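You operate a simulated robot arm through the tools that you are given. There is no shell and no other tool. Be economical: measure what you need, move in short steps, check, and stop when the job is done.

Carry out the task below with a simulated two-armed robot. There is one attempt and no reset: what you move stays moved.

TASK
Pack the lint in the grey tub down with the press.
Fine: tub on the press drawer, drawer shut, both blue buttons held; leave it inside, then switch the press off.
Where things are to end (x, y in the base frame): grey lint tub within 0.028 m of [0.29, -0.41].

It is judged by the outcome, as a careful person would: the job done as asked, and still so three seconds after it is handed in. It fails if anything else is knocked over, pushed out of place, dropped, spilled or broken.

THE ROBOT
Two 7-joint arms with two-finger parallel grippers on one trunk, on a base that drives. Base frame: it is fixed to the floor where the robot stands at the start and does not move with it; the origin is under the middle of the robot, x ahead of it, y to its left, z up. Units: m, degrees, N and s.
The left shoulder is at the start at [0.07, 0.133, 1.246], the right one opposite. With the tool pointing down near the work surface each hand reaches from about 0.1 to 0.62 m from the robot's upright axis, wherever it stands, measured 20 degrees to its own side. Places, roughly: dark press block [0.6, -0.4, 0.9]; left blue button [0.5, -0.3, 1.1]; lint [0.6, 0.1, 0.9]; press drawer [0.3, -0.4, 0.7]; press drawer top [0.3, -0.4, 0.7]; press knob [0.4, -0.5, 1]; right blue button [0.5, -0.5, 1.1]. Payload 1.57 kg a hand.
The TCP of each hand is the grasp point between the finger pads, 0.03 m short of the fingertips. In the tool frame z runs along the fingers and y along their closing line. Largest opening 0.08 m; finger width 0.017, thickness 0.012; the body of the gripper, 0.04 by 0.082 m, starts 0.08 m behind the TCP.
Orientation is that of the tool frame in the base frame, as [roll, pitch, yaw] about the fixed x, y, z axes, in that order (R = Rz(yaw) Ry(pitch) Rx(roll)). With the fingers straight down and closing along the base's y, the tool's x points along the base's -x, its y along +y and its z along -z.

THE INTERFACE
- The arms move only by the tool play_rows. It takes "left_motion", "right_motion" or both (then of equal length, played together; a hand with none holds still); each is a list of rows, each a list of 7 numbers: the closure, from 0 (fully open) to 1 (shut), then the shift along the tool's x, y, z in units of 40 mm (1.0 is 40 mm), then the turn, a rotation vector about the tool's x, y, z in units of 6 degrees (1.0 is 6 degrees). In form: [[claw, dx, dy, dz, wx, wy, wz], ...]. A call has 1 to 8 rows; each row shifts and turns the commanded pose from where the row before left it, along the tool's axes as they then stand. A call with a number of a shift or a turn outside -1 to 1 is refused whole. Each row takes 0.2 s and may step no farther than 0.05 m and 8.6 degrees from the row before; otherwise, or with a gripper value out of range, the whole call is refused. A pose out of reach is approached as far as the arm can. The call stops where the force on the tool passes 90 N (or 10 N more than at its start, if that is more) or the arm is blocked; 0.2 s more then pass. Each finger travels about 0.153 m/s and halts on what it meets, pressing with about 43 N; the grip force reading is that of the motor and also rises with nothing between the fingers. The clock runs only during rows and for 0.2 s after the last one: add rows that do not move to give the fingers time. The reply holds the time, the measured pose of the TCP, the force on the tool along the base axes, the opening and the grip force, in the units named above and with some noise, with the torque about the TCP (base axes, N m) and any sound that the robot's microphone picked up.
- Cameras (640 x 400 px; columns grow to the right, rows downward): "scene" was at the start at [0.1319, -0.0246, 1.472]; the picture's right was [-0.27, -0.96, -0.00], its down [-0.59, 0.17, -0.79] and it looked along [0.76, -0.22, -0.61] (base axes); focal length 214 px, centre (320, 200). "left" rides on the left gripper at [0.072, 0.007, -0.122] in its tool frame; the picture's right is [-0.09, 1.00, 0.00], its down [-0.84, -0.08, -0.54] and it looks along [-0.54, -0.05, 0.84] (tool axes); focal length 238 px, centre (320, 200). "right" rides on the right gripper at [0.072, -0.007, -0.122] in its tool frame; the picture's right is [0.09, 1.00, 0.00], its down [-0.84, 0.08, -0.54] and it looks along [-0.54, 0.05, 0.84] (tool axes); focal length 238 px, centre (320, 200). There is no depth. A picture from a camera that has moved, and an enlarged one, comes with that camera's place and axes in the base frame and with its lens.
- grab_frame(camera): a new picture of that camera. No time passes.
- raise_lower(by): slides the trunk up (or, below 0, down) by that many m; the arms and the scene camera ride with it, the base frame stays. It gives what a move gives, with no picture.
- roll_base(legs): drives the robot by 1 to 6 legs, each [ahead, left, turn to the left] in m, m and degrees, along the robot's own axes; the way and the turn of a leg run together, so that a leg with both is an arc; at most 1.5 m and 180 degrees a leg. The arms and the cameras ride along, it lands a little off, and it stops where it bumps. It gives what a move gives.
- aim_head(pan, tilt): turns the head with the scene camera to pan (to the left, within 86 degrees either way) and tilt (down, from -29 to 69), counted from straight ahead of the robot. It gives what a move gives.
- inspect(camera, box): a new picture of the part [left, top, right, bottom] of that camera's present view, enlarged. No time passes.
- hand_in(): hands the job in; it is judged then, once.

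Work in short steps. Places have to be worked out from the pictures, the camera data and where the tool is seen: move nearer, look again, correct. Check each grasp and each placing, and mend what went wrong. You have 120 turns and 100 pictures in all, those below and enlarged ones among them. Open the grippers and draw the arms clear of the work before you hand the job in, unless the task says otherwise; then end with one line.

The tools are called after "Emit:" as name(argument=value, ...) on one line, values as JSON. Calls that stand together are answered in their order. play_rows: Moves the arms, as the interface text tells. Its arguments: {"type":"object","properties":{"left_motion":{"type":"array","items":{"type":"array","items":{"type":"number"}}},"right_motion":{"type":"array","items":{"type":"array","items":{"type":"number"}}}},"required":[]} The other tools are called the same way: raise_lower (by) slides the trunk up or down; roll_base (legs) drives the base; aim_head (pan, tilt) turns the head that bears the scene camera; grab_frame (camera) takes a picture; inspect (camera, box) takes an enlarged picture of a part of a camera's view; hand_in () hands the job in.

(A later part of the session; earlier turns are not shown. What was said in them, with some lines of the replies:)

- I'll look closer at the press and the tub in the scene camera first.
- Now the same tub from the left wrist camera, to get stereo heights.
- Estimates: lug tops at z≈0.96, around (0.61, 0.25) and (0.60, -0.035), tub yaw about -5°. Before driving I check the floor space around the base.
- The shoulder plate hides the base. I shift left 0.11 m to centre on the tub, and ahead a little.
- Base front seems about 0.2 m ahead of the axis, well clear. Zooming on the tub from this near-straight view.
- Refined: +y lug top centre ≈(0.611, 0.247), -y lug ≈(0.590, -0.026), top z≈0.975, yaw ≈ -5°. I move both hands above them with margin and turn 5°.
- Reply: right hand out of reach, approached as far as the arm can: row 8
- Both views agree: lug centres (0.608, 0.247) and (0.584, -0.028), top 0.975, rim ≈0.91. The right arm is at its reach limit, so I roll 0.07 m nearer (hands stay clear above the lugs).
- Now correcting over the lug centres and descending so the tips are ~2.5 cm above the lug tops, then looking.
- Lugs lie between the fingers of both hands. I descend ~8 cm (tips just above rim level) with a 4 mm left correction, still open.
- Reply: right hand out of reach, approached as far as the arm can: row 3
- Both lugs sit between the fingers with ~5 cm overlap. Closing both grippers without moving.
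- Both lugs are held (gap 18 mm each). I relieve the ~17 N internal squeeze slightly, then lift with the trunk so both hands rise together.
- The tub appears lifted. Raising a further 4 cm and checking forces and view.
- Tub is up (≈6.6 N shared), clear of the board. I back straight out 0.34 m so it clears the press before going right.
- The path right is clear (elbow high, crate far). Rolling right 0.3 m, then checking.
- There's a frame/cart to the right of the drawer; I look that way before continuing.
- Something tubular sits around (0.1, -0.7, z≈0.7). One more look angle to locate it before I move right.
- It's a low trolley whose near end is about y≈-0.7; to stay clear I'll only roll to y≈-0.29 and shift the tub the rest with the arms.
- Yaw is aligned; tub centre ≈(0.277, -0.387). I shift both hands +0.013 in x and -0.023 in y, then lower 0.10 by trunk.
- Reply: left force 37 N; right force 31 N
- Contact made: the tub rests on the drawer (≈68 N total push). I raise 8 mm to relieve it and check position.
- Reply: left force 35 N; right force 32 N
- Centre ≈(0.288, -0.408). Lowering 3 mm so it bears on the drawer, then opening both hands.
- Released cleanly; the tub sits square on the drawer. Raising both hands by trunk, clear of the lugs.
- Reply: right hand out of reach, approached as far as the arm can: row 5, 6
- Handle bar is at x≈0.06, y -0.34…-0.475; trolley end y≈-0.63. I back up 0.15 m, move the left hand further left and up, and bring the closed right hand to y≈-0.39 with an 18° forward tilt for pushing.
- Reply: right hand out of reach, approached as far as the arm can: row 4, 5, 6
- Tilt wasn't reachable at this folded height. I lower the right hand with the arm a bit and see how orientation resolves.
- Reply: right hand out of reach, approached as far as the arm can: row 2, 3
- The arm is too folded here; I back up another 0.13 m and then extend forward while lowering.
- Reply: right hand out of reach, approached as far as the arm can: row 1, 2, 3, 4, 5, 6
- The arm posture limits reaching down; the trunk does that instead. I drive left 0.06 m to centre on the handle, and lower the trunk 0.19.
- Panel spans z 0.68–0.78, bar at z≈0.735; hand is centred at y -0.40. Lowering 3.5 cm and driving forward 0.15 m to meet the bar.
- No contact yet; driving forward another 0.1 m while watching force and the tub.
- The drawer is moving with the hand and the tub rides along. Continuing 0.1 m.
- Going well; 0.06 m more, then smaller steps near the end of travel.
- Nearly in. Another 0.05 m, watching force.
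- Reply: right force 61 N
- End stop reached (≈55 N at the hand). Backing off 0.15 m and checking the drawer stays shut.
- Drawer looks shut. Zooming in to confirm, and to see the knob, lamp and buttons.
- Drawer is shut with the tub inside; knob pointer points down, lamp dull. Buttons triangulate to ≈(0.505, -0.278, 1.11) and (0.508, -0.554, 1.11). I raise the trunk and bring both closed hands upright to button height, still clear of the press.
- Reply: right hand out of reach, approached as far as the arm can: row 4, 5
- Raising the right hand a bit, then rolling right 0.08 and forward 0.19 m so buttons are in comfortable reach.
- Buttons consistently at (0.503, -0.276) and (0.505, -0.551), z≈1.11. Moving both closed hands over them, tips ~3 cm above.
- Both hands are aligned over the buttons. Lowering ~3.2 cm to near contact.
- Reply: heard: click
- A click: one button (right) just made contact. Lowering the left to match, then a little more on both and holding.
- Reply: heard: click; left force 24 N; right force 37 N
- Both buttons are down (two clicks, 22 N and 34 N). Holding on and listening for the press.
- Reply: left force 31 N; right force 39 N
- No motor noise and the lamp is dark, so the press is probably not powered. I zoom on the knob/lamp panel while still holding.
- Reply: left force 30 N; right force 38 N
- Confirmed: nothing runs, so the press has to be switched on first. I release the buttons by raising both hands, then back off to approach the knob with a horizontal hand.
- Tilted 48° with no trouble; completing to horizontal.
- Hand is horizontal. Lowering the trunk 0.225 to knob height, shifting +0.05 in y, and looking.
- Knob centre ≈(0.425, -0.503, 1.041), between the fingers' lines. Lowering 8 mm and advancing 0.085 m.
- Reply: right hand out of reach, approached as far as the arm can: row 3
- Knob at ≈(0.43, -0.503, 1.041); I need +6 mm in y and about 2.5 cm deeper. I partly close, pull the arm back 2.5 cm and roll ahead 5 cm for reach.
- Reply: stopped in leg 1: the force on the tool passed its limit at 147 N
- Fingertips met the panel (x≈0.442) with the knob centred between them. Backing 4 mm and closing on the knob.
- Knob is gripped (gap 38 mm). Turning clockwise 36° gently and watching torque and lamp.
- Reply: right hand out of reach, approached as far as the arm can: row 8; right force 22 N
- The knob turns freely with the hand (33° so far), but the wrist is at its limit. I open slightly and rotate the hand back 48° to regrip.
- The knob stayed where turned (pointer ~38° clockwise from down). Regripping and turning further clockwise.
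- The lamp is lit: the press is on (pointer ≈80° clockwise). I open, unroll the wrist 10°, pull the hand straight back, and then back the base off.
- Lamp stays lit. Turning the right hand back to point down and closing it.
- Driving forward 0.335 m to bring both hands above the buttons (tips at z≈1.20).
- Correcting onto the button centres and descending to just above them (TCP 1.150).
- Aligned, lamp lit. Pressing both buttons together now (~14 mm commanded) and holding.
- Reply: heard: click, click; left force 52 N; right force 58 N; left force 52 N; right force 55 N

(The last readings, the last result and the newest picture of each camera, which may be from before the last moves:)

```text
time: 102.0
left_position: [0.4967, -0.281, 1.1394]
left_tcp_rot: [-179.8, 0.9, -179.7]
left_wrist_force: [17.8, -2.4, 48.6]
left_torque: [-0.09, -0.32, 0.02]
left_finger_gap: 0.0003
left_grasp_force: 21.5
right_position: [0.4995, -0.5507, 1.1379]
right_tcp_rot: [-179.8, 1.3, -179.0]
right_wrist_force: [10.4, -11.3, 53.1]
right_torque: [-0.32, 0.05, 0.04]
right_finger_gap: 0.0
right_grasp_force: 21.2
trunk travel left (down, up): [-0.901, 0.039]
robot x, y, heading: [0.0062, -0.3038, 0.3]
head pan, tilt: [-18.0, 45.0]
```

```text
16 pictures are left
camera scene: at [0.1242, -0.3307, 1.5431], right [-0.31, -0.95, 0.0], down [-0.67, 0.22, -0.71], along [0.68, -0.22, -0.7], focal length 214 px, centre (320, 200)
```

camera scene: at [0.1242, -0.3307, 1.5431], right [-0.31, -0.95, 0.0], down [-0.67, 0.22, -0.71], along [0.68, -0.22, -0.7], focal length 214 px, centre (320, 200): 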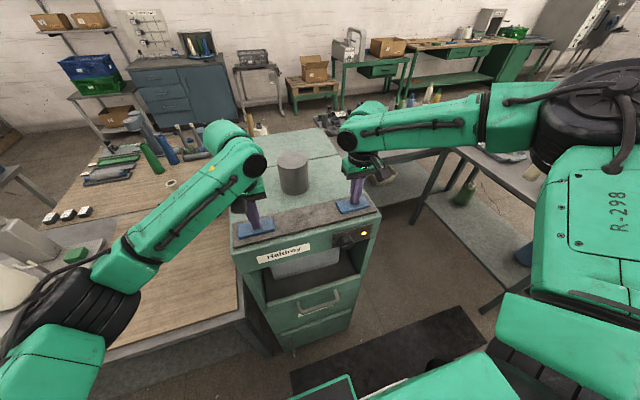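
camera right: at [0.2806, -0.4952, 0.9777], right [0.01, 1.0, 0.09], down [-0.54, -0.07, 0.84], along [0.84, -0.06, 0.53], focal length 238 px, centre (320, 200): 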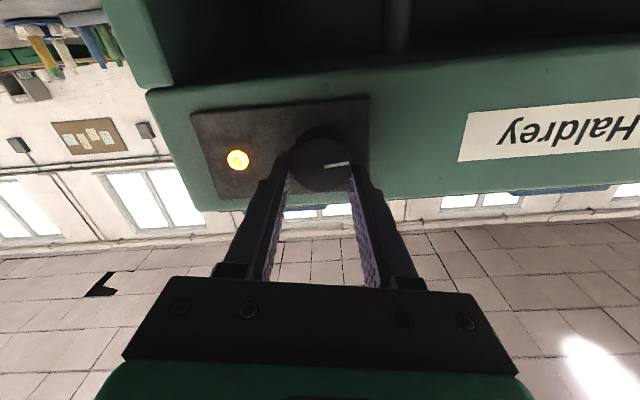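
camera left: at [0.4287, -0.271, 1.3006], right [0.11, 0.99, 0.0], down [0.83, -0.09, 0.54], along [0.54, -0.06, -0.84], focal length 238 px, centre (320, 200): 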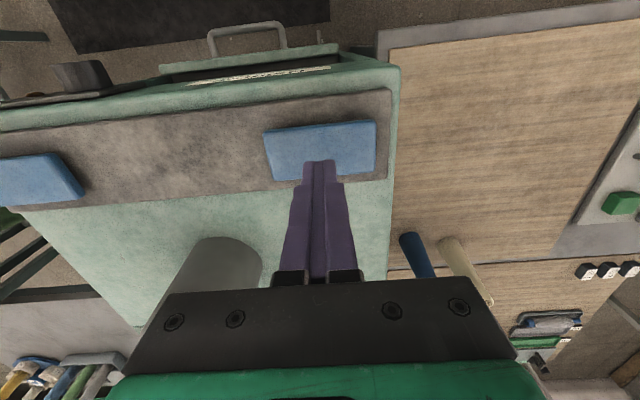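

Both held; no ram sound yet. Holding longer, then checking the drawer gap and ram cylinder.

Emit:
play_rows(left_motion=[[1, 0, 0, 0, 0, 0, 0], [1, 0, 0, 0, 0, 0, 0], [1, 0, 0, 0, 0, 0, 0], [1, 0, 0, 0, 0, 0, 0], [1, 0, 0, 0, 0, 0, 0], [1, 0, 0, 0, 0, 0, 0], [1, 0, 0, 0, 0, 0, 0], [1, 0, 0, 0, 0, 0, 0]], right_motion=[[1, 0, 0, 0, 0, 0, 0], [1, 0, 0, 0, 0, 0, 0], [1, 0, 0, 0, 0, 0, 0], [1, 0, 0, 0, 0, 0, 0], [1, 0, 0, 0, 0, 0, 0], [1, 0, 0, 0, 0, 0, 0], [1, 0, 0, 0, 0, 0, 0], [1, 0, 0, 0, 0, 0, 0]])

Emit:
inspect(camera="scene", box=[220, 140, 400, 360])

```text
time: 103.8
left_position: [0.4968, -0.2814, 1.1382]
left_tcp_rot: [-179.8, 1.1, -179.6]
left_wrist_force: [17.0, -2.4, 48.5]
left_torque: [-0.07, -0.3, 0.03]
left_finger_gap: 0.0
left_grasp_force: 21.8
right_position: [0.5006, -0.5506, 1.1404]
right_tcp_rot: [-179.8, 1.2, -179.0]
right_wrist_force: [11.1, -10.3, 51.3]
right_torque: [-0.26, -0.01, 0.1]
right_finger_gap: 0.0
right_grasp_force: 21.3
trunk travel left (down, up): [-0.901, 0.039]
robot x, y, heading: [0.0042, -0.3031, 0.1]
head pan, tilt: [-18.0, 45.0]
```

```text
1.82 times, centred on (310, 250) of scene
camera zoom: at [0.1241, -0.3305, 1.5431], right [-0.31, -0.95, 0.0], down [-0.67, 0.22, -0.71], along [0.68, -0.22, -0.7], focal length 390 px, centre (338, 109)
```

zoom: 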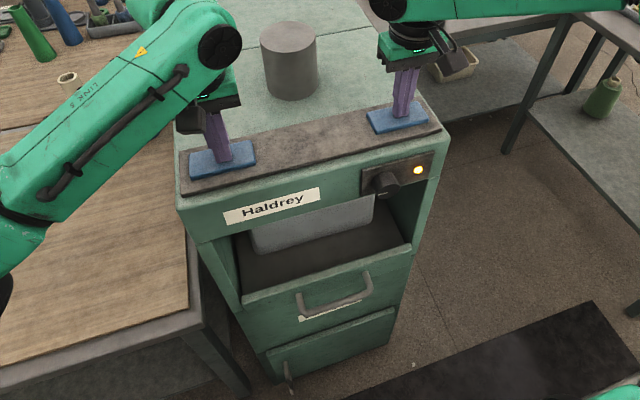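

Drawer panel sits at x≈0.426 (bar at 0.388, exactly where I left it). I hold a few seconds longer to be safe.

Emit:
play_rows(left_motion=[[1, 0, 0, 0, 0, 0, 0], [1, 0, 0, 0, 0, 0, 0], [1, 0, 0, 0, 0, 0, 0], [1, 0, 0, 0, 0, 0, 0], [1, 0, 0, 0, 0, 0, 0], [1, 0, 0, 0, 0, 0, 0], [1, 0, 0, 0, 0, 0, 0], [1, 0, 0, 0, 0, 0, 0]], right_motion=[[1, 0, 0, 0, 0, 0, 0], [1, 0, 0, 0, 0, 0, 0], [1, 0, 0, 0, 0, 0, 0], [1, 0, 0, 0, 0, 0, 0], [1, 0, 0, 0, 0, 0, 0], [1, 0, 0, 0, 0, 0, 0], [1, 0, 0, 0, 0, 0, 0], [1, 0, 0, 0, 0, 0, 0]])

Emit:
play_rows(left_motion=[[1, 0, 0, 0, 0, 0, 0], [1, 0, 0, 0, 0, 0, 0], [1, 0, 0, 0, 0, 0, 0], [1, 0, 0, 0, 0, 0, 0], [1, 0, 0, 0, 0, 0, 0], [1, 0, 0, 0, 0, 0, 0], [1, 0, 0, 0, 0, 0, 0], [1, 0, 0, 0, 0, 0, 0]], right_motion=[[1, 0, 0, 0, 0, 0, 0], [1, 0, 0, 0, 0, 0, 0], [1, 0, 0, 0, 0, 0, 0], [1, 0, 0, 0, 0, 0, 0], [1, 0, 0, 0, 0, 0, 0], [1, 0, 0, 0, 0, 0, 0], [1, 0, 0, 0, 0, 0, 0], [1, 0, 0, 0, 0, 0, 0]])

```text
time: 105.6
left_position: [0.4962, -0.2806, 1.1385]
left_tcp_rot: [-179.9, 1.0, -179.7]
left_wrist_force: [15.2, -1.9, 49.3]
left_torque: [-0.05, -0.22, 0.04]
left_finger_gap: 0.0002
left_grasp_force: 20.8
right_position: [0.5003, -0.5499, 1.1392]
right_tcp_rot: [-179.8, 1.3, -179.0]
right_wrist_force: [10.9, -9.4, 51.4]
right_torque: [-0.26, -0.02, 0.03]
right_finger_gap: 0.0
right_grasp_force: 21.2
trunk travel left (down, up): [-0.901, 0.039]
robot x, y, heading: [0.0072, -0.3055, 0.4]
head pan, tilt: [-18.0, 45.0]
```

```text
time: 107.4
left_position: [0.4961, -0.28, 1.1399]
left_tcp_rot: [-179.7, 1.0, -179.7]
left_wrist_force: [15.5, -3.1, 49.4]
left_torque: [-0.09, -0.23, 0.01]
left_finger_gap: 0.0
left_grasp_force: 21.5
right_position: [0.5006, -0.551, 1.1399]
right_tcp_rot: [-179.7, 1.2, -178.9]
right_wrist_force: [12.6, -9.3, 50.0]
right_torque: [-0.28, -0.04, 0.02]
right_finger_gap: 0.0
right_grasp_force: 21.2
trunk travel left (down, up): [-0.901, 0.039]
robot x, y, heading: [0.0089, -0.3019, 0.2]
head pan, tilt: [-18.0, 45.0]
```

Held ~8 s. Releasing and backing off to look at the lint through the opening.

Emit:
play_rows(left_motion=[[1, 0, 0, -0.8, 0, 0, 0], [1, 0, 0, -0.8, 0, 0, 0], [1, 0, 0, -0.8, 0, 0, 0]], right_motion=[[1, 0, 0, -0.8, 0, 0, 0], [1, 0, 0, -0.8, 0, 0, 0], [1, 0, 0, -0.8, 0, 0, 0]])

Emit:
roll_base(legs=[[-0.33, 0, 0]])

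Emit:
raise_lower(by=-0.2)

Emit:
aim_head(pan=-10, tilt=35)

Emit:
grab_frame(camera="scene")

```text
time: 108.2
left_position: [0.5007, -0.282, 1.2289]
left_tcp_rot: [180.0, -0.1, -179.9]
left_wrist_force: [-1.0, 0.3, -0.3]
left_torque: [0.01, -0.01, -0.01]
left_finger_gap: 0.0
left_grasp_force: 21.7
right_position: [0.5017, -0.5484, 1.2259]
right_tcp_rot: [-179.9, 0.1, -179.1]
right_wrist_force: [-0.2, -0.1, 0.2]
right_torque: [-0.01, -0.01, -0.02]
right_finger_gap: 0.0
right_grasp_force: 21.5
trunk travel left (down, up): [-0.901, 0.039]
robot x, y, heading: [0.005, -0.3075, 0.4]
head pan, tilt: [-18.0, 45.0]
```

```text
time: 110.4
left_position: [0.1684, -0.2798, 1.227]
left_tcp_rot: [-179.8, -0.3, -179.5]
left_wrist_force: [-0.4, -0.7, -0.6]
left_torque: [-0.04, 0.02, 0.02]
left_finger_gap: 0.0
left_grasp_force: 21.9
right_position: [0.1715, -0.5462, 1.224]
right_tcp_rot: [-179.8, 0.1, -178.6]
right_wrist_force: [0.3, 0.0, -0.2]
right_torque: [0.01, 0.05, -0.01]
right_finger_gap: 0.0001
right_grasp_force: 21.6
trunk travel left (down, up): [-0.901, 0.039]
robot x, y, heading: [-0.329, -0.3053, 0.4]
head pan, tilt: [-18.0, 45.0]
```

```text
time: 112.5
left_position: [0.1659, -0.2812, 1.0283]
left_tcp_rot: [-179.9, -0.1, -179.4]
left_wrist_force: [-0.1, -1.2, -0.7]
left_torque: [-0.01, -0.03, -0.02]
left_finger_gap: 0.0001
left_grasp_force: 21.1
right_position: [0.169, -0.5468, 1.025]
right_tcp_rot: [-179.9, 0.2, -178.6]
right_wrist_force: [-0.6, 0.5, 0.2]
right_torque: [0.0, 0.0, 0.01]
right_finger_gap: 0.0
right_grasp_force: 21.4
trunk travel left (down, up): [-0.701, 0.239]
robot x, y, heading: [-0.3272, -0.3095, 0.7]
head pan, tilt: [-18.0, 45.0]
```

```text
time: 113.3
left_position: [0.1663, -0.2805, 1.0293]
left_tcp_rot: [-180.0, 0.1, -179.4]
left_wrist_force: [0.0, 0.2, -0.1]
left_torque: [-0.01, -0.02, 0.0]
left_finger_gap: 0.0
left_grasp_force: 21.7
right_position: [0.1706, -0.5472, 1.0253]
right_tcp_rot: [-179.9, 0.2, -178.6]
right_wrist_force: [0.4, 0.3, -0.5]
right_torque: [-0.04, -0.03, 0.02]
right_finger_gap: 0.0
right_grasp_force: 21.1
trunk travel left (down, up): [-0.701, 0.239]
robot x, y, heading: [-0.3276, -0.3063, 0.6]
head pan, tilt: [-10.0, 35.0]
```

```text
14 pictures are left
camera scene: at [-0.1938, -0.3213, 1.3569], right [-0.16, -0.99, 0.0], down [-0.57, 0.09, -0.82], along [0.81, -0.13, -0.57], focal length 214 px, centre (320, 200)
```

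scene: 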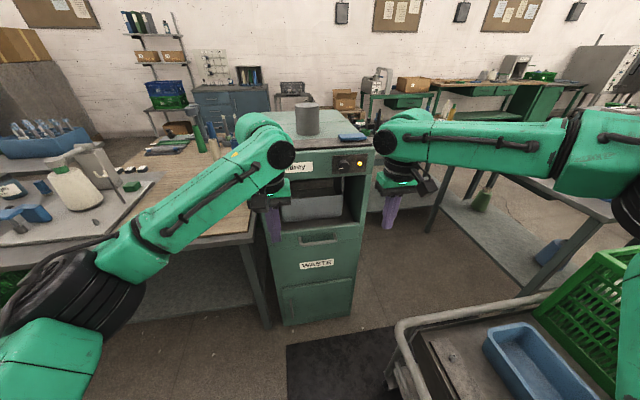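

Emit:
inspect(camera="scene", box=[260, 150, 380, 250])

```text
4.00 times, centred on (320, 200) of scene
camera zoom: at [-0.1938, -0.3213, 1.3569], right [-0.16, -0.99, 0.0], down [-0.57, 0.09, -0.82], along [0.81, -0.13, -0.57], focal length 858 px, centre (320, 200)
```

zoom: 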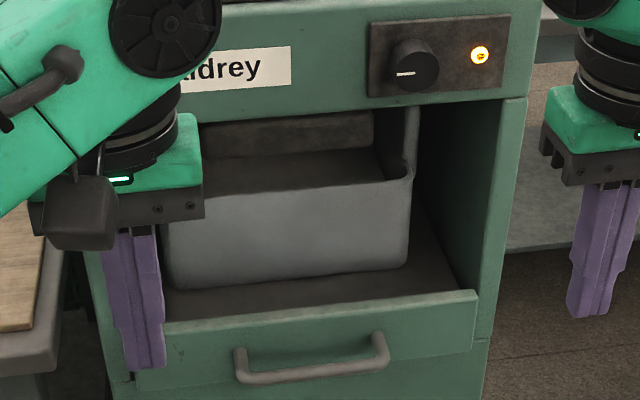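

Lamp is lit and the pointer is now horizontal. Zooming harder into the tub to judge the lint level.

Emit:
inspect(camera="scene", box=[305, 172, 367, 212])

```text
10.00 times, centred on (336, 192) of scene
camera zoom: at [-0.1938, -0.3213, 1.3569], right [-0.16, -0.99, 0.0], down [-0.57, 0.09, -0.82], along [0.81, -0.13, -0.57], focal length 2145 px, centre (160, 280)
```

zoom: 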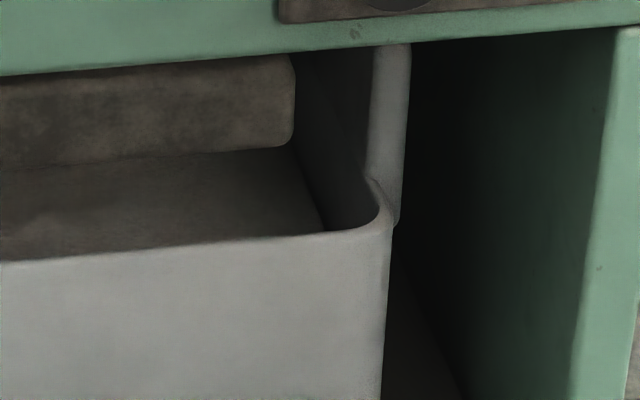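

Ram is up and the lint surface looks flat, but I can't judge surely. I rotate the right hand horizontal for the knob; its camera will give a better look inside too.

Emit:
play_rows(right_motion=[[0.5, 0, 0, 0, 0, -1, 0], [0, -0.4, 0, 0, 0, -1, 0], [0, -0.4, 0, 0, 0, -1, 0], [0, -0.4, 0, 0, 0, -1, 0], [0, -0.4, 0, 0, 0, -1, 0], [0, -0.4, 0, 0, 0, -1, 0], [0, -0.4, 0, 0, 0, -1, 0], [0, -0.4, 0, 0, 0, -1, 0]])

Emit:
play_rows(right_motion=[[0, 0, 0, 0, 0, -1, 0], [0, 0, 0, 0, 0, -1, 0], [0, 0, 0, 0, 0, -1, 0], [0, 0, 0, 0, 0, -1, 0], [0, 0, 0, 0, 0, -1, 0], [0, 0, 0, 0, 0, -1, 0], [0, 0, 0, 0, 0, -0.95, 0]])

Emit:
play_rows(right_motion=[[0.25, 0, 0, 0.2, 0, 0, -1], [0.25, 0, 0.2, 0.2, 0, 0, -1], [0.25, 0, 0.2, 0.2, 0, 0, -1], [0.25, 0, 0.2, 0.2, 0, 0, -1], [0.25, 0, 0.2, 0.2, 0, 0, -1], [0.25, 0, 0.2, 0.2, 0, 0, -1]])

Emit:
grab_frame(camera="right")

```text
time: 115.1
left_position: [0.1664, -0.2808, 1.0273]
left_tcp_rot: [180.0, -0.1, -179.4]
left_wrist_force: [0.5, -1.2, -0.6]
left_torque: [0.0, 0.02, 0.03]
left_finger_gap: 0.0003
left_grasp_force: 21.5
right_position: [0.2691, -0.5437, 1.0699]
right_tcp_rot: [-179.9, 48.2, -178.6]
right_wrist_force: [0.0, -0.5, -0.1]
right_torque: [-0.01, -0.02, -0.01]
right_finger_gap: 0.08
right_grasp_force: 0.0
trunk travel left (down, up): [-0.701, 0.239]
robot x, y, heading: [-0.328, -0.3078, 0.6]
head pan, tilt: [-10.0, 35.0]
```

```text
time: 116.7
left_position: [0.1668, -0.2808, 1.0279]
left_tcp_rot: [-179.9, -0.1, -179.3]
left_wrist_force: [-0.9, 0.1, -0.3]
left_torque: [0.03, 0.0, 0.01]
left_finger_gap: 0.0
left_grasp_force: 21.5
right_position: [0.269, -0.5454, 1.0702]
right_tcp_rot: [-170.3, 89.9, -168.9]
right_wrist_force: [-0.6, 0.6, -0.4]
right_torque: [-0.02, -0.02, 0.01]
right_finger_gap: 0.0797
right_grasp_force: 0.1
trunk travel left (down, up): [-0.701, 0.239]
robot x, y, heading: [-0.3323, -0.3089, 0.4]
head pan, tilt: [-10.0, 35.0]
```

```text
time: 118.1
left_position: [0.1662, -0.2795, 1.028]
left_tcp_rot: [-179.9, -0.1, -179.5]
left_wrist_force: [0.1, 0.9, -0.3]
left_torque: [0.01, -0.04, 0.04]
left_finger_gap: 0.0002
left_grasp_force: 21.5
right_position: [0.3178, -0.5044, 1.0604]
right_tcp_rot: [-90.3, 53.8, -88.8]
right_wrist_force: [-0.5, 0.1, 0.7]
right_torque: [0.01, -0.03, 0.02]
right_finger_gap: 0.06
right_grasp_force: 0.0
trunk travel left (down, up): [-0.701, 0.239]
robot x, y, heading: [-0.3243, -0.3046, 0.5]
head pan, tilt: [-10.0, 35.0]
```

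```text
11 pictures are left
camera right: at [0.1959, -0.5551, 1.0051], right [-0.02, 0.75, -0.66], down [-0.55, 0.54, 0.63], along [0.83, 0.38, 0.4], focal length 238 px, centre (320, 200)
```

right: 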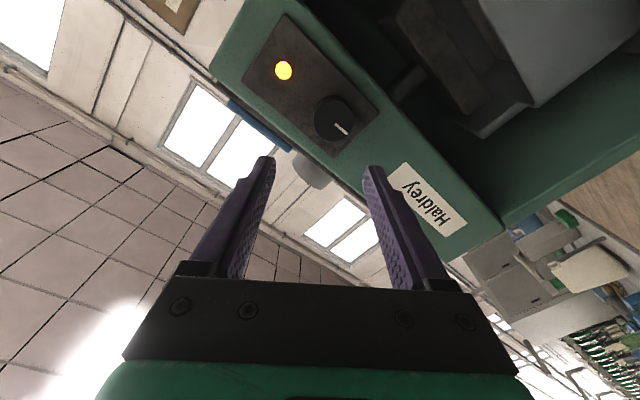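

In the earlier view from here a beige lint mound bulged above the rim; now I don't see it. Zooming to confirm compaction.

Emit:
inspect(camera="right", box=[400, 0, 600, 140])

```text
2.86 times, centred on (500, 70) of right
camera zoom: at [0.1959, -0.5551, 1.0051], right [-0.02, 0.75, -0.66], down [-0.55, 0.54, 0.63], along [0.83, 0.38, 0.4], focal length 681 px, centre (-194, 571)
```

zoom: 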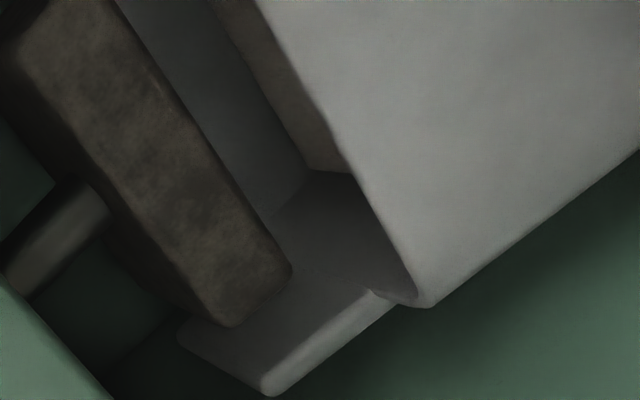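

Lint is clearly packed well below the rim now. Next: switch off by turning the knob counter-clockwise 90°. I lower 16 mm, roll the wrist to +30°, then approach.

Emit:
raise_lower(by=-0.016)

Emit:
play_rows(right_motion=[[0.2, 0, 0, 0, 0, 0, 1], [0.2, 0, 0, 0, 0, 0, 1], [0.2, 0, 0, 0, 0, 0, 1], [0.2, 0, 0, 0, 0, 0, 1], [0.2, 0, 0, 0, 0, 0, 1], [0.2, 0, 0, 0, 0, 0, 1], [0.2, 0, 0, 0, 0, 0, 1], [0.2, 0, 0, 0, 0, 0, 1]])

Emit:
play_rows(right_motion=[[0.2, 0, 0, 0, 0, 0, 1], [0.2, 0, 0, 0, 0, 0, 1], [0.2, 0, 0, 0, 0, 0, 1], [0.2, 0, 0, 0, 0, 0, 0]])

Emit:
grab_frame(camera="right")

```text
time: 118.7
left_position: [0.1655, -0.2802, 1.0131]
left_tcp_rot: [-179.9, 0.0, -179.4]
left_wrist_force: [0.2, 0.0, 0.9]
left_torque: [-0.02, 0.01, 0.01]
left_finger_gap: 0.0
left_grasp_force: 21.7
right_position: [0.3158, -0.505, 1.0423]
right_tcp_rot: [-90.3, 53.9, -88.8]
right_wrist_force: [0.7, -0.2, -0.1]
right_torque: [-0.02, -0.01, 0.0]
right_finger_gap: 0.0599
right_grasp_force: 0.0
trunk travel left (down, up): [-0.685, 0.255]
robot x, y, heading: [-0.3316, -0.3052, 0.7]
head pan, tilt: [-10.0, 35.0]
```

```text
time: 120.5
left_position: [0.1667, -0.2802, 1.013]
left_tcp_rot: [-179.9, 0.0, -179.3]
left_wrist_force: [-0.3, 0.0, 0.6]
left_torque: [-0.01, -0.03, -0.01]
left_finger_gap: 0.0002
left_grasp_force: 21.4
right_position: [0.3166, -0.5043, 1.0427]
right_tcp_rot: [90.7, 78.1, 92.2]
right_wrist_force: [0.1, -1.0, -1.0]
right_torque: [-0.01, 0.01, 0.03]
right_finger_gap: 0.064
right_grasp_force: 0.1
trunk travel left (down, up): [-0.685, 0.255]
robot x, y, heading: [-0.3277, -0.3088, 0.6]
head pan, tilt: [-10.0, 35.0]
```

```text
time: 121.5
left_position: [0.166, -0.2796, 1.0127]
left_tcp_rot: [-180.0, 0.0, -179.5]
left_wrist_force: [0.4, -0.8, -0.4]
left_torque: [0.0, 0.03, -0.01]
left_finger_gap: 0.0
left_grasp_force: 20.8
right_position: [0.3163, -0.5054, 1.0428]
right_tcp_rot: [90.3, 60.0, 91.7]
right_wrist_force: [0.2, -0.6, -0.1]
right_torque: [-0.03, -0.03, -0.02]
right_finger_gap: 0.064
right_grasp_force: 0.0
trunk travel left (down, up): [-0.685, 0.255]
robot x, y, heading: [-0.3303, -0.3065, 0.7]
head pan, tilt: [-10.0, 35.0]
```

```text
9 pictures are left
camera right: at [0.1928, -0.4776, 0.9775], right [-0.02, 0.91, 0.42], down [-0.53, -0.36, 0.76], along [0.85, -0.21, 0.49], focal length 238 px, centre (320, 200)
```

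right: 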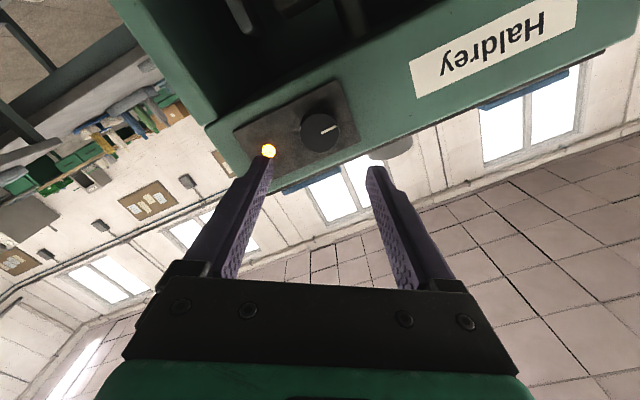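

Aligned with the knob. Driving forward 8 cm to enclose it, then gripping.

Emit:
roll_base(legs=[[0.083, 0, 0]])

Emit:
play_rows(right_motion=[[0.2, 0, 0.07, 0, 0, 0, 0], [0.2, 0, 0, 0, 0, 0, 0]])

Emit:
grab_frame(camera="right")

```text
time: 122.6
left_position: [0.2494, -0.2801, 1.0131]
left_tcp_rot: [-179.9, 0.1, -179.4]
left_wrist_force: [0.4, 0.2, 0.2]
left_torque: [-0.05, 0.0, 0.0]
left_finger_gap: 0.0004
left_grasp_force: 22.0
right_position: [0.3986, -0.5045, 1.0434]
right_tcp_rot: [90.1, 60.0, 91.6]
right_wrist_force: [-0.1, -0.5, -0.1]
right_torque: [-0.02, -0.02, 0.03]
right_finger_gap: 0.064
right_grasp_force: 0.1
trunk travel left (down, up): [-0.685, 0.255]
robot x, y, heading: [-0.2465, -0.3041, 0.7]
head pan, tilt: [-10.0, 35.0]
```

```text
time: 123.2
left_position: [0.2489, -0.2789, 1.0124]
left_tcp_rot: [-179.8, -0.1, -179.4]
left_wrist_force: [0.1, 0.3, -0.4]
left_torque: [-0.03, 0.03, 0.01]
left_finger_gap: 0.0
left_grasp_force: 21.9
right_position: [0.3994, -0.502, 1.0442]
right_tcp_rot: [90.2, 60.2, 91.7]
right_wrist_force: [0.8, 0.2, -0.9]
right_torque: [-0.03, -0.03, -0.01]
right_finger_gap: 0.0643
right_grasp_force: 0.0
trunk travel left (down, up): [-0.685, 0.255]
robot x, y, heading: [-0.245, -0.3063, 0.6]
head pan, tilt: [-10.0, 35.0]
```

```text
8 pictures are left
camera right: at [0.2763, -0.4741, 0.9787], right [-0.02, 0.91, 0.42], down [-0.53, -0.36, 0.77], along [0.85, -0.2, 0.49], focal length 238 px, centre (320, 200)
```

right: 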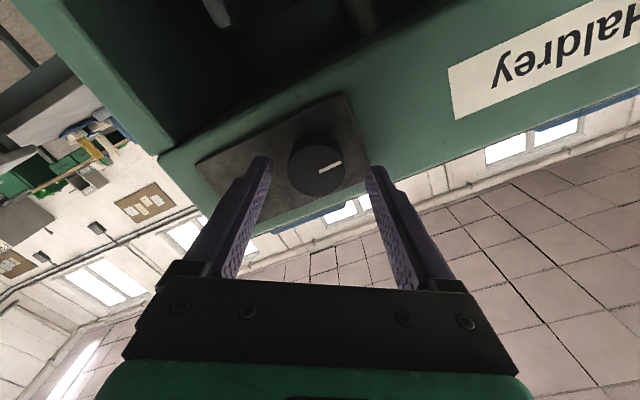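

Knob centred. Advancing 5 mm, gripping, and turning counter-clockwise.

Emit:
play_rows(right_motion=[[0.2, 0, 0, 0.13, 0, 0, 0], [0.6, 0, 0, 0, 0, 0, 0], [1, 0, 0, 0, 0, 0, 0], [1, 0, 0, 0, 0, 0, 0], [1, 0, 0, 0, 0, 0, -0.8], [1, 0, 0, 0, 0, 0, -0.8], [1, 0, 0, 0, 0, 0, -0.8], [1, 0, 0, 0, 0, 0, -0.8]])

Emit:
play_rows(right_motion=[[1, 0, 0, 0, 0, 0, -0.8], [1, 0, 0, 0, 0, 0, -0.8], [1, 0, 0, 0, 0, 0, -0.8], [1, 0, 0, 0, 0, 0, -0.8], [1, 0, 0, 0, 0, 0, -0.8], [1, 0, 0, 0, 0, 0, -0.8], [1, 0, 0, 0, 0, 0, -0.8], [1, 0, 0, 0, 0, 0, -0.8]])

Emit:
play_rows(right_motion=[[1, 0, 0, 0, 0, 0, -0.8], [1, 0, 0, 0, 0, 0, -0.8], [1, 0, 0, 0, 0, 0, -0.8], [1, 0, 0, 0, 0, 0, -0.8], [1, 0, 0, 0, 0, 0, -0.8]])

Emit:
grab_frame(camera="right")

```text
time: 125.0
left_position: [0.2486, -0.2794, 1.0123]
left_tcp_rot: [-180.0, 0.0, -179.5]
left_wrist_force: [-0.5, 1.0, -0.5]
left_torque: [-0.01, -0.02, -0.03]
left_finger_gap: 0.0
left_grasp_force: 21.5
right_position: [0.4038, -0.5041, 1.0444]
right_tcp_rot: [90.6, 79.2, 92.0]
right_wrist_force: [-3.5, -2.5, -3.0]
right_torque: [0.01, 1.05, -0.75]
right_finger_gap: 0.038
right_grasp_force: 43.7
trunk travel left (down, up): [-0.685, 0.255]
robot x, y, heading: [-0.2458, -0.3052, 0.7]
head pan, tilt: [-10.0, 35.0]
```

```text
time: 126.8
left_position: [0.2487, -0.2789, 1.0114]
left_tcp_rot: [-180.0, -0.1, -179.4]
left_wrist_force: [-0.6, -0.5, 0.2]
left_torque: [0.0, -0.02, 0.01]
left_finger_gap: 0.0001
left_grasp_force: 22.0
right_position: [0.4036, -0.5023, 1.0417]
right_tcp_rot: [-90.6, 62.2, -89.0]
right_wrist_force: [-5.3, 1.8, -7.7]
right_torque: [-0.03, 0.42, -1.21]
right_finger_gap: 0.038
right_grasp_force: 43.4
trunk travel left (down, up): [-0.685, 0.255]
robot x, y, heading: [-0.2421, -0.3087, 0.4]
head pan, tilt: [-10.0, 35.0]
```

```text
time: 128.0
left_position: [0.2499, -0.2789, 1.0126]
left_tcp_rot: [-179.9, -0.2, -179.4]
left_wrist_force: [0.0, 0.1, 0.2]
left_torque: [0.01, 0.0, 0.0]
left_finger_gap: 0.0001
left_grasp_force: 20.8
right_position: [0.404, -0.4997, 1.0423]
right_tcp_rot: [-90.4, 38.1, -88.7]
right_wrist_force: [-9.5, 5.1, -16.4]
right_torque: [0.03, 0.22, -0.49]
right_finger_gap: 0.0373
right_grasp_force: 43.8
trunk travel left (down, up): [-0.685, 0.255]
robot x, y, heading: [-0.2437, -0.3076, 0.6]
head pan, tilt: [-10.0, 35.0]
```

```text
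7 pictures are left
camera right: at [0.2834, -0.5633, 1.0042], right [-0.02, 0.54, -0.84], down [-0.56, 0.69, 0.46], along [0.83, 0.48, 0.29], focal length 238 px, centre (320, 200)
```

right: 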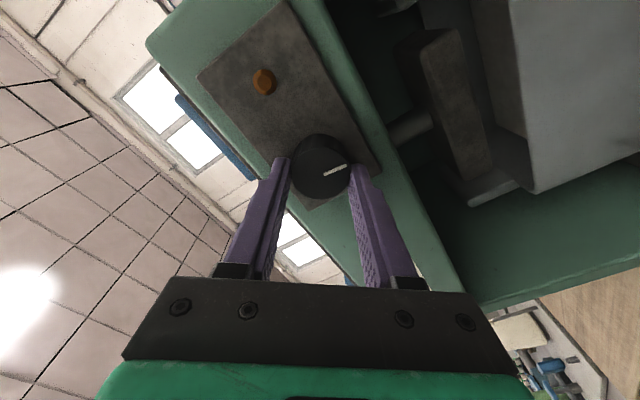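

Lamp is out; the pointer is ~20° short of its original downward position. Turning ~20° more, then releasing.

Emit:
play_rows(right_motion=[[1, 0, 0, 0, 0, 0, -0.8], [1, 0, 0, 0, 0, 0, -0.8], [1, 0, 0, 0, 0, 0, -0.8], [1, 0, 0, 0, 0, 0, -0.8], [1, 0, 0, 0, 0, 0, 0]])

Emit:
play_rows(right_motion=[[0.6, 0, 0, 0, 0, 0, 0], [0.2, 0, 0, 0, 0, 0, 0], [0.2, 0, 0, 0, 0, 0, 0], [0.2, 0, 0, -0.8, 0, 0, 0], [0.2, 0, 0, -0.8, 0, 0, 0], [0.2, 0, 0, -0.5, 0, 0, 0]])

Emit:
roll_base(legs=[[-0.15, 0, 0]])

Emit:
grab_frame(camera="scene")

```text
time: 129.2
left_position: [0.2498, -0.2759, 1.0129]
left_tcp_rot: [-179.8, 0.1, -179.4]
left_wrist_force: [-0.6, 0.0, -1.3]
left_torque: [0.02, -0.03, -0.03]
left_finger_gap: 0.0
left_grasp_force: 21.3
right_position: [0.4047, -0.4963, 1.0432]
right_tcp_rot: [-90.5, 18.9, -88.5]
right_wrist_force: [-15.2, 14.8, -21.3]
right_torque: [0.84, -0.12, -0.1]
right_finger_gap: 0.0379
right_grasp_force: 43.5
trunk travel left (down, up): [-0.685, 0.255]
robot x, y, heading: [-0.2463, -0.3052, 0.5]
head pan, tilt: [-10.0, 35.0]
```

```text
time: 130.6
left_position: [0.2492, -0.2795, 1.0128]
left_tcp_rot: [-179.8, 0.0, -179.4]
left_wrist_force: [0.4, 0.0, -0.4]
left_torque: [0.01, -0.03, 0.0]
left_finger_gap: 0.0003
left_grasp_force: 21.8
right_position: [0.3207, -0.5029, 1.0446]
right_tcp_rot: [-90.2, 19.1, -88.6]
right_wrist_force: [-0.9, -0.2, 0.0]
right_torque: [-0.02, 0.0, -0.03]
right_finger_gap: 0.0641
right_grasp_force: 0.0
trunk travel left (down, up): [-0.685, 0.255]
robot x, y, heading: [-0.247, -0.3094, 0.8]
head pan, tilt: [-10.0, 35.0]
```

```text
time: 132.0
left_position: [0.0977, -0.2809, 1.0104]
left_tcp_rot: [-179.9, -0.1, -179.3]
left_wrist_force: [-0.5, 1.3, 0.7]
left_torque: [0.01, 0.02, -0.01]
left_finger_gap: 0.0
left_grasp_force: 20.8
right_position: [0.1703, -0.503, 1.0438]
right_tcp_rot: [-90.1, 19.0, -88.5]
right_wrist_force: [-1.0, -0.5, -1.1]
right_torque: [0.01, 0.01, -0.01]
right_finger_gap: 0.064
right_grasp_force: 0.0
trunk travel left (down, up): [-0.685, 0.255]
robot x, y, heading: [-0.3997, -0.3073, 0.5]
head pan, tilt: [-10.0, 35.0]
```

```text
6 pictures are left
camera scene: at [-0.262, -0.3219, 1.3408], right [-0.16, -0.99, 0.0], down [-0.57, 0.09, -0.82], along [0.81, -0.13, -0.57], focal length 214 px, centre (320, 200)
```

scene: 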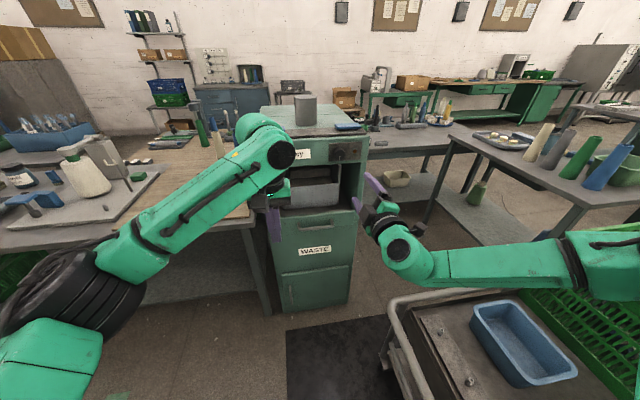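

Knob turned to its stop and lamp out. I open both grippers, back off to x≈-0.5 (already-visited spot), and take a final check of the press.

Emit:
play_rows(left_motion=[[0.5, 0, 0, 0, 0, 0, 0], [0, 0, 0, 0, 0, 0, 0], [0, 0, 0, 0, 0, 0, 0]], right_motion=[[0, 0, 0, 0, 0, 0, 0], [0, 0, 0, 0, 0, 0, 0], [0, 0, 0, 0, 0, 0, 0]])

Emit:
roll_base(legs=[[-0.09, 0, 0]])

Emit:
inspect(camera="scene", box=[250, 90, 390, 250])

```text
time: 132.8
left_position: [0.0961, -0.2808, 1.0125]
left_tcp_rot: [-179.9, 0.0, -179.3]
left_wrist_force: [-0.2, -0.7, 0.3]
left_torque: [0.02, 0.02, 0.01]
left_finger_gap: 0.08
left_grasp_force: 0.1
right_position: [0.1675, -0.5034, 1.0442]
right_tcp_rot: [-90.0, 19.0, -88.4]
right_wrist_force: [-0.3, -0.2, 0.1]
right_torque: [0.0, 0.01, 0.01]
right_finger_gap: 0.08
right_grasp_force: 0.1
trunk travel left (down, up): [-0.685, 0.255]
robot x, y, heading: [-0.399, -0.3047, 0.4]
head pan, tilt: [-10.0, 35.0]
```

```text
time: 133.9
left_position: [0.006, -0.2818, 1.0117]
left_tcp_rot: [-179.9, -0.1, -179.4]
left_wrist_force: [-0.2, -0.3, 0.1]
left_torque: [0.01, 0.0, -0.02]
left_finger_gap: 0.08
left_grasp_force: 0.1
right_position: [0.0785, -0.5048, 1.0437]
right_tcp_rot: [-90.2, 19.1, -88.6]
right_wrist_force: [0.4, 0.3, -0.3]
right_torque: [0.02, -0.01, -0.03]
right_finger_gap: 0.08
right_grasp_force: 0.0
trunk travel left (down, up): [-0.685, 0.255]
robot x, y, heading: [-0.491, -0.3084, 0.4]
head pan, tilt: [-10.0, 35.0]
```

```text
2.50 times, centred on (320, 170) of scene
camera zoom: at [-0.3536, -0.3232, 1.3409], right [-0.16, -0.99, 0.0], down [-0.57, 0.09, -0.82], along [0.81, -0.13, -0.57], focal length 536 px, centre (320, 275)
```

zoom: 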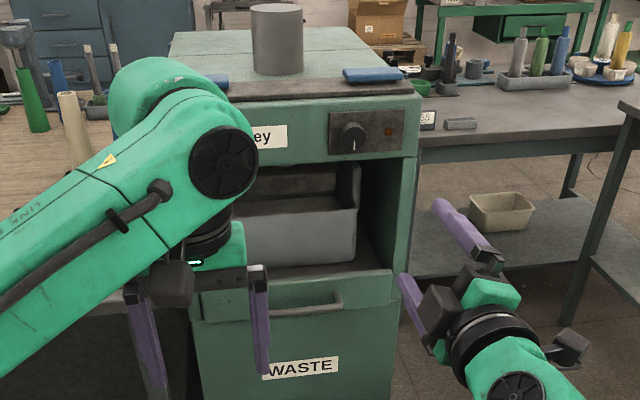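

The lamp is dark, the knob is back down, the drawer is shut with the packed tub inside, and both hands are open and clear. Handing in.

Emit:
hand_in()

```text
The job is handed in.
```

The lint is packed down below the rim; the tub is inside the shut press, not at [0.29, -0.41]. I set it down there (about [0.288, -0.408]) on the open drawer, and shutting the drawer carried it in to about x 0.6, as "leave it inside" asks. I had to switch the press on first; I then held both buttons about 8 s and switched it off again.
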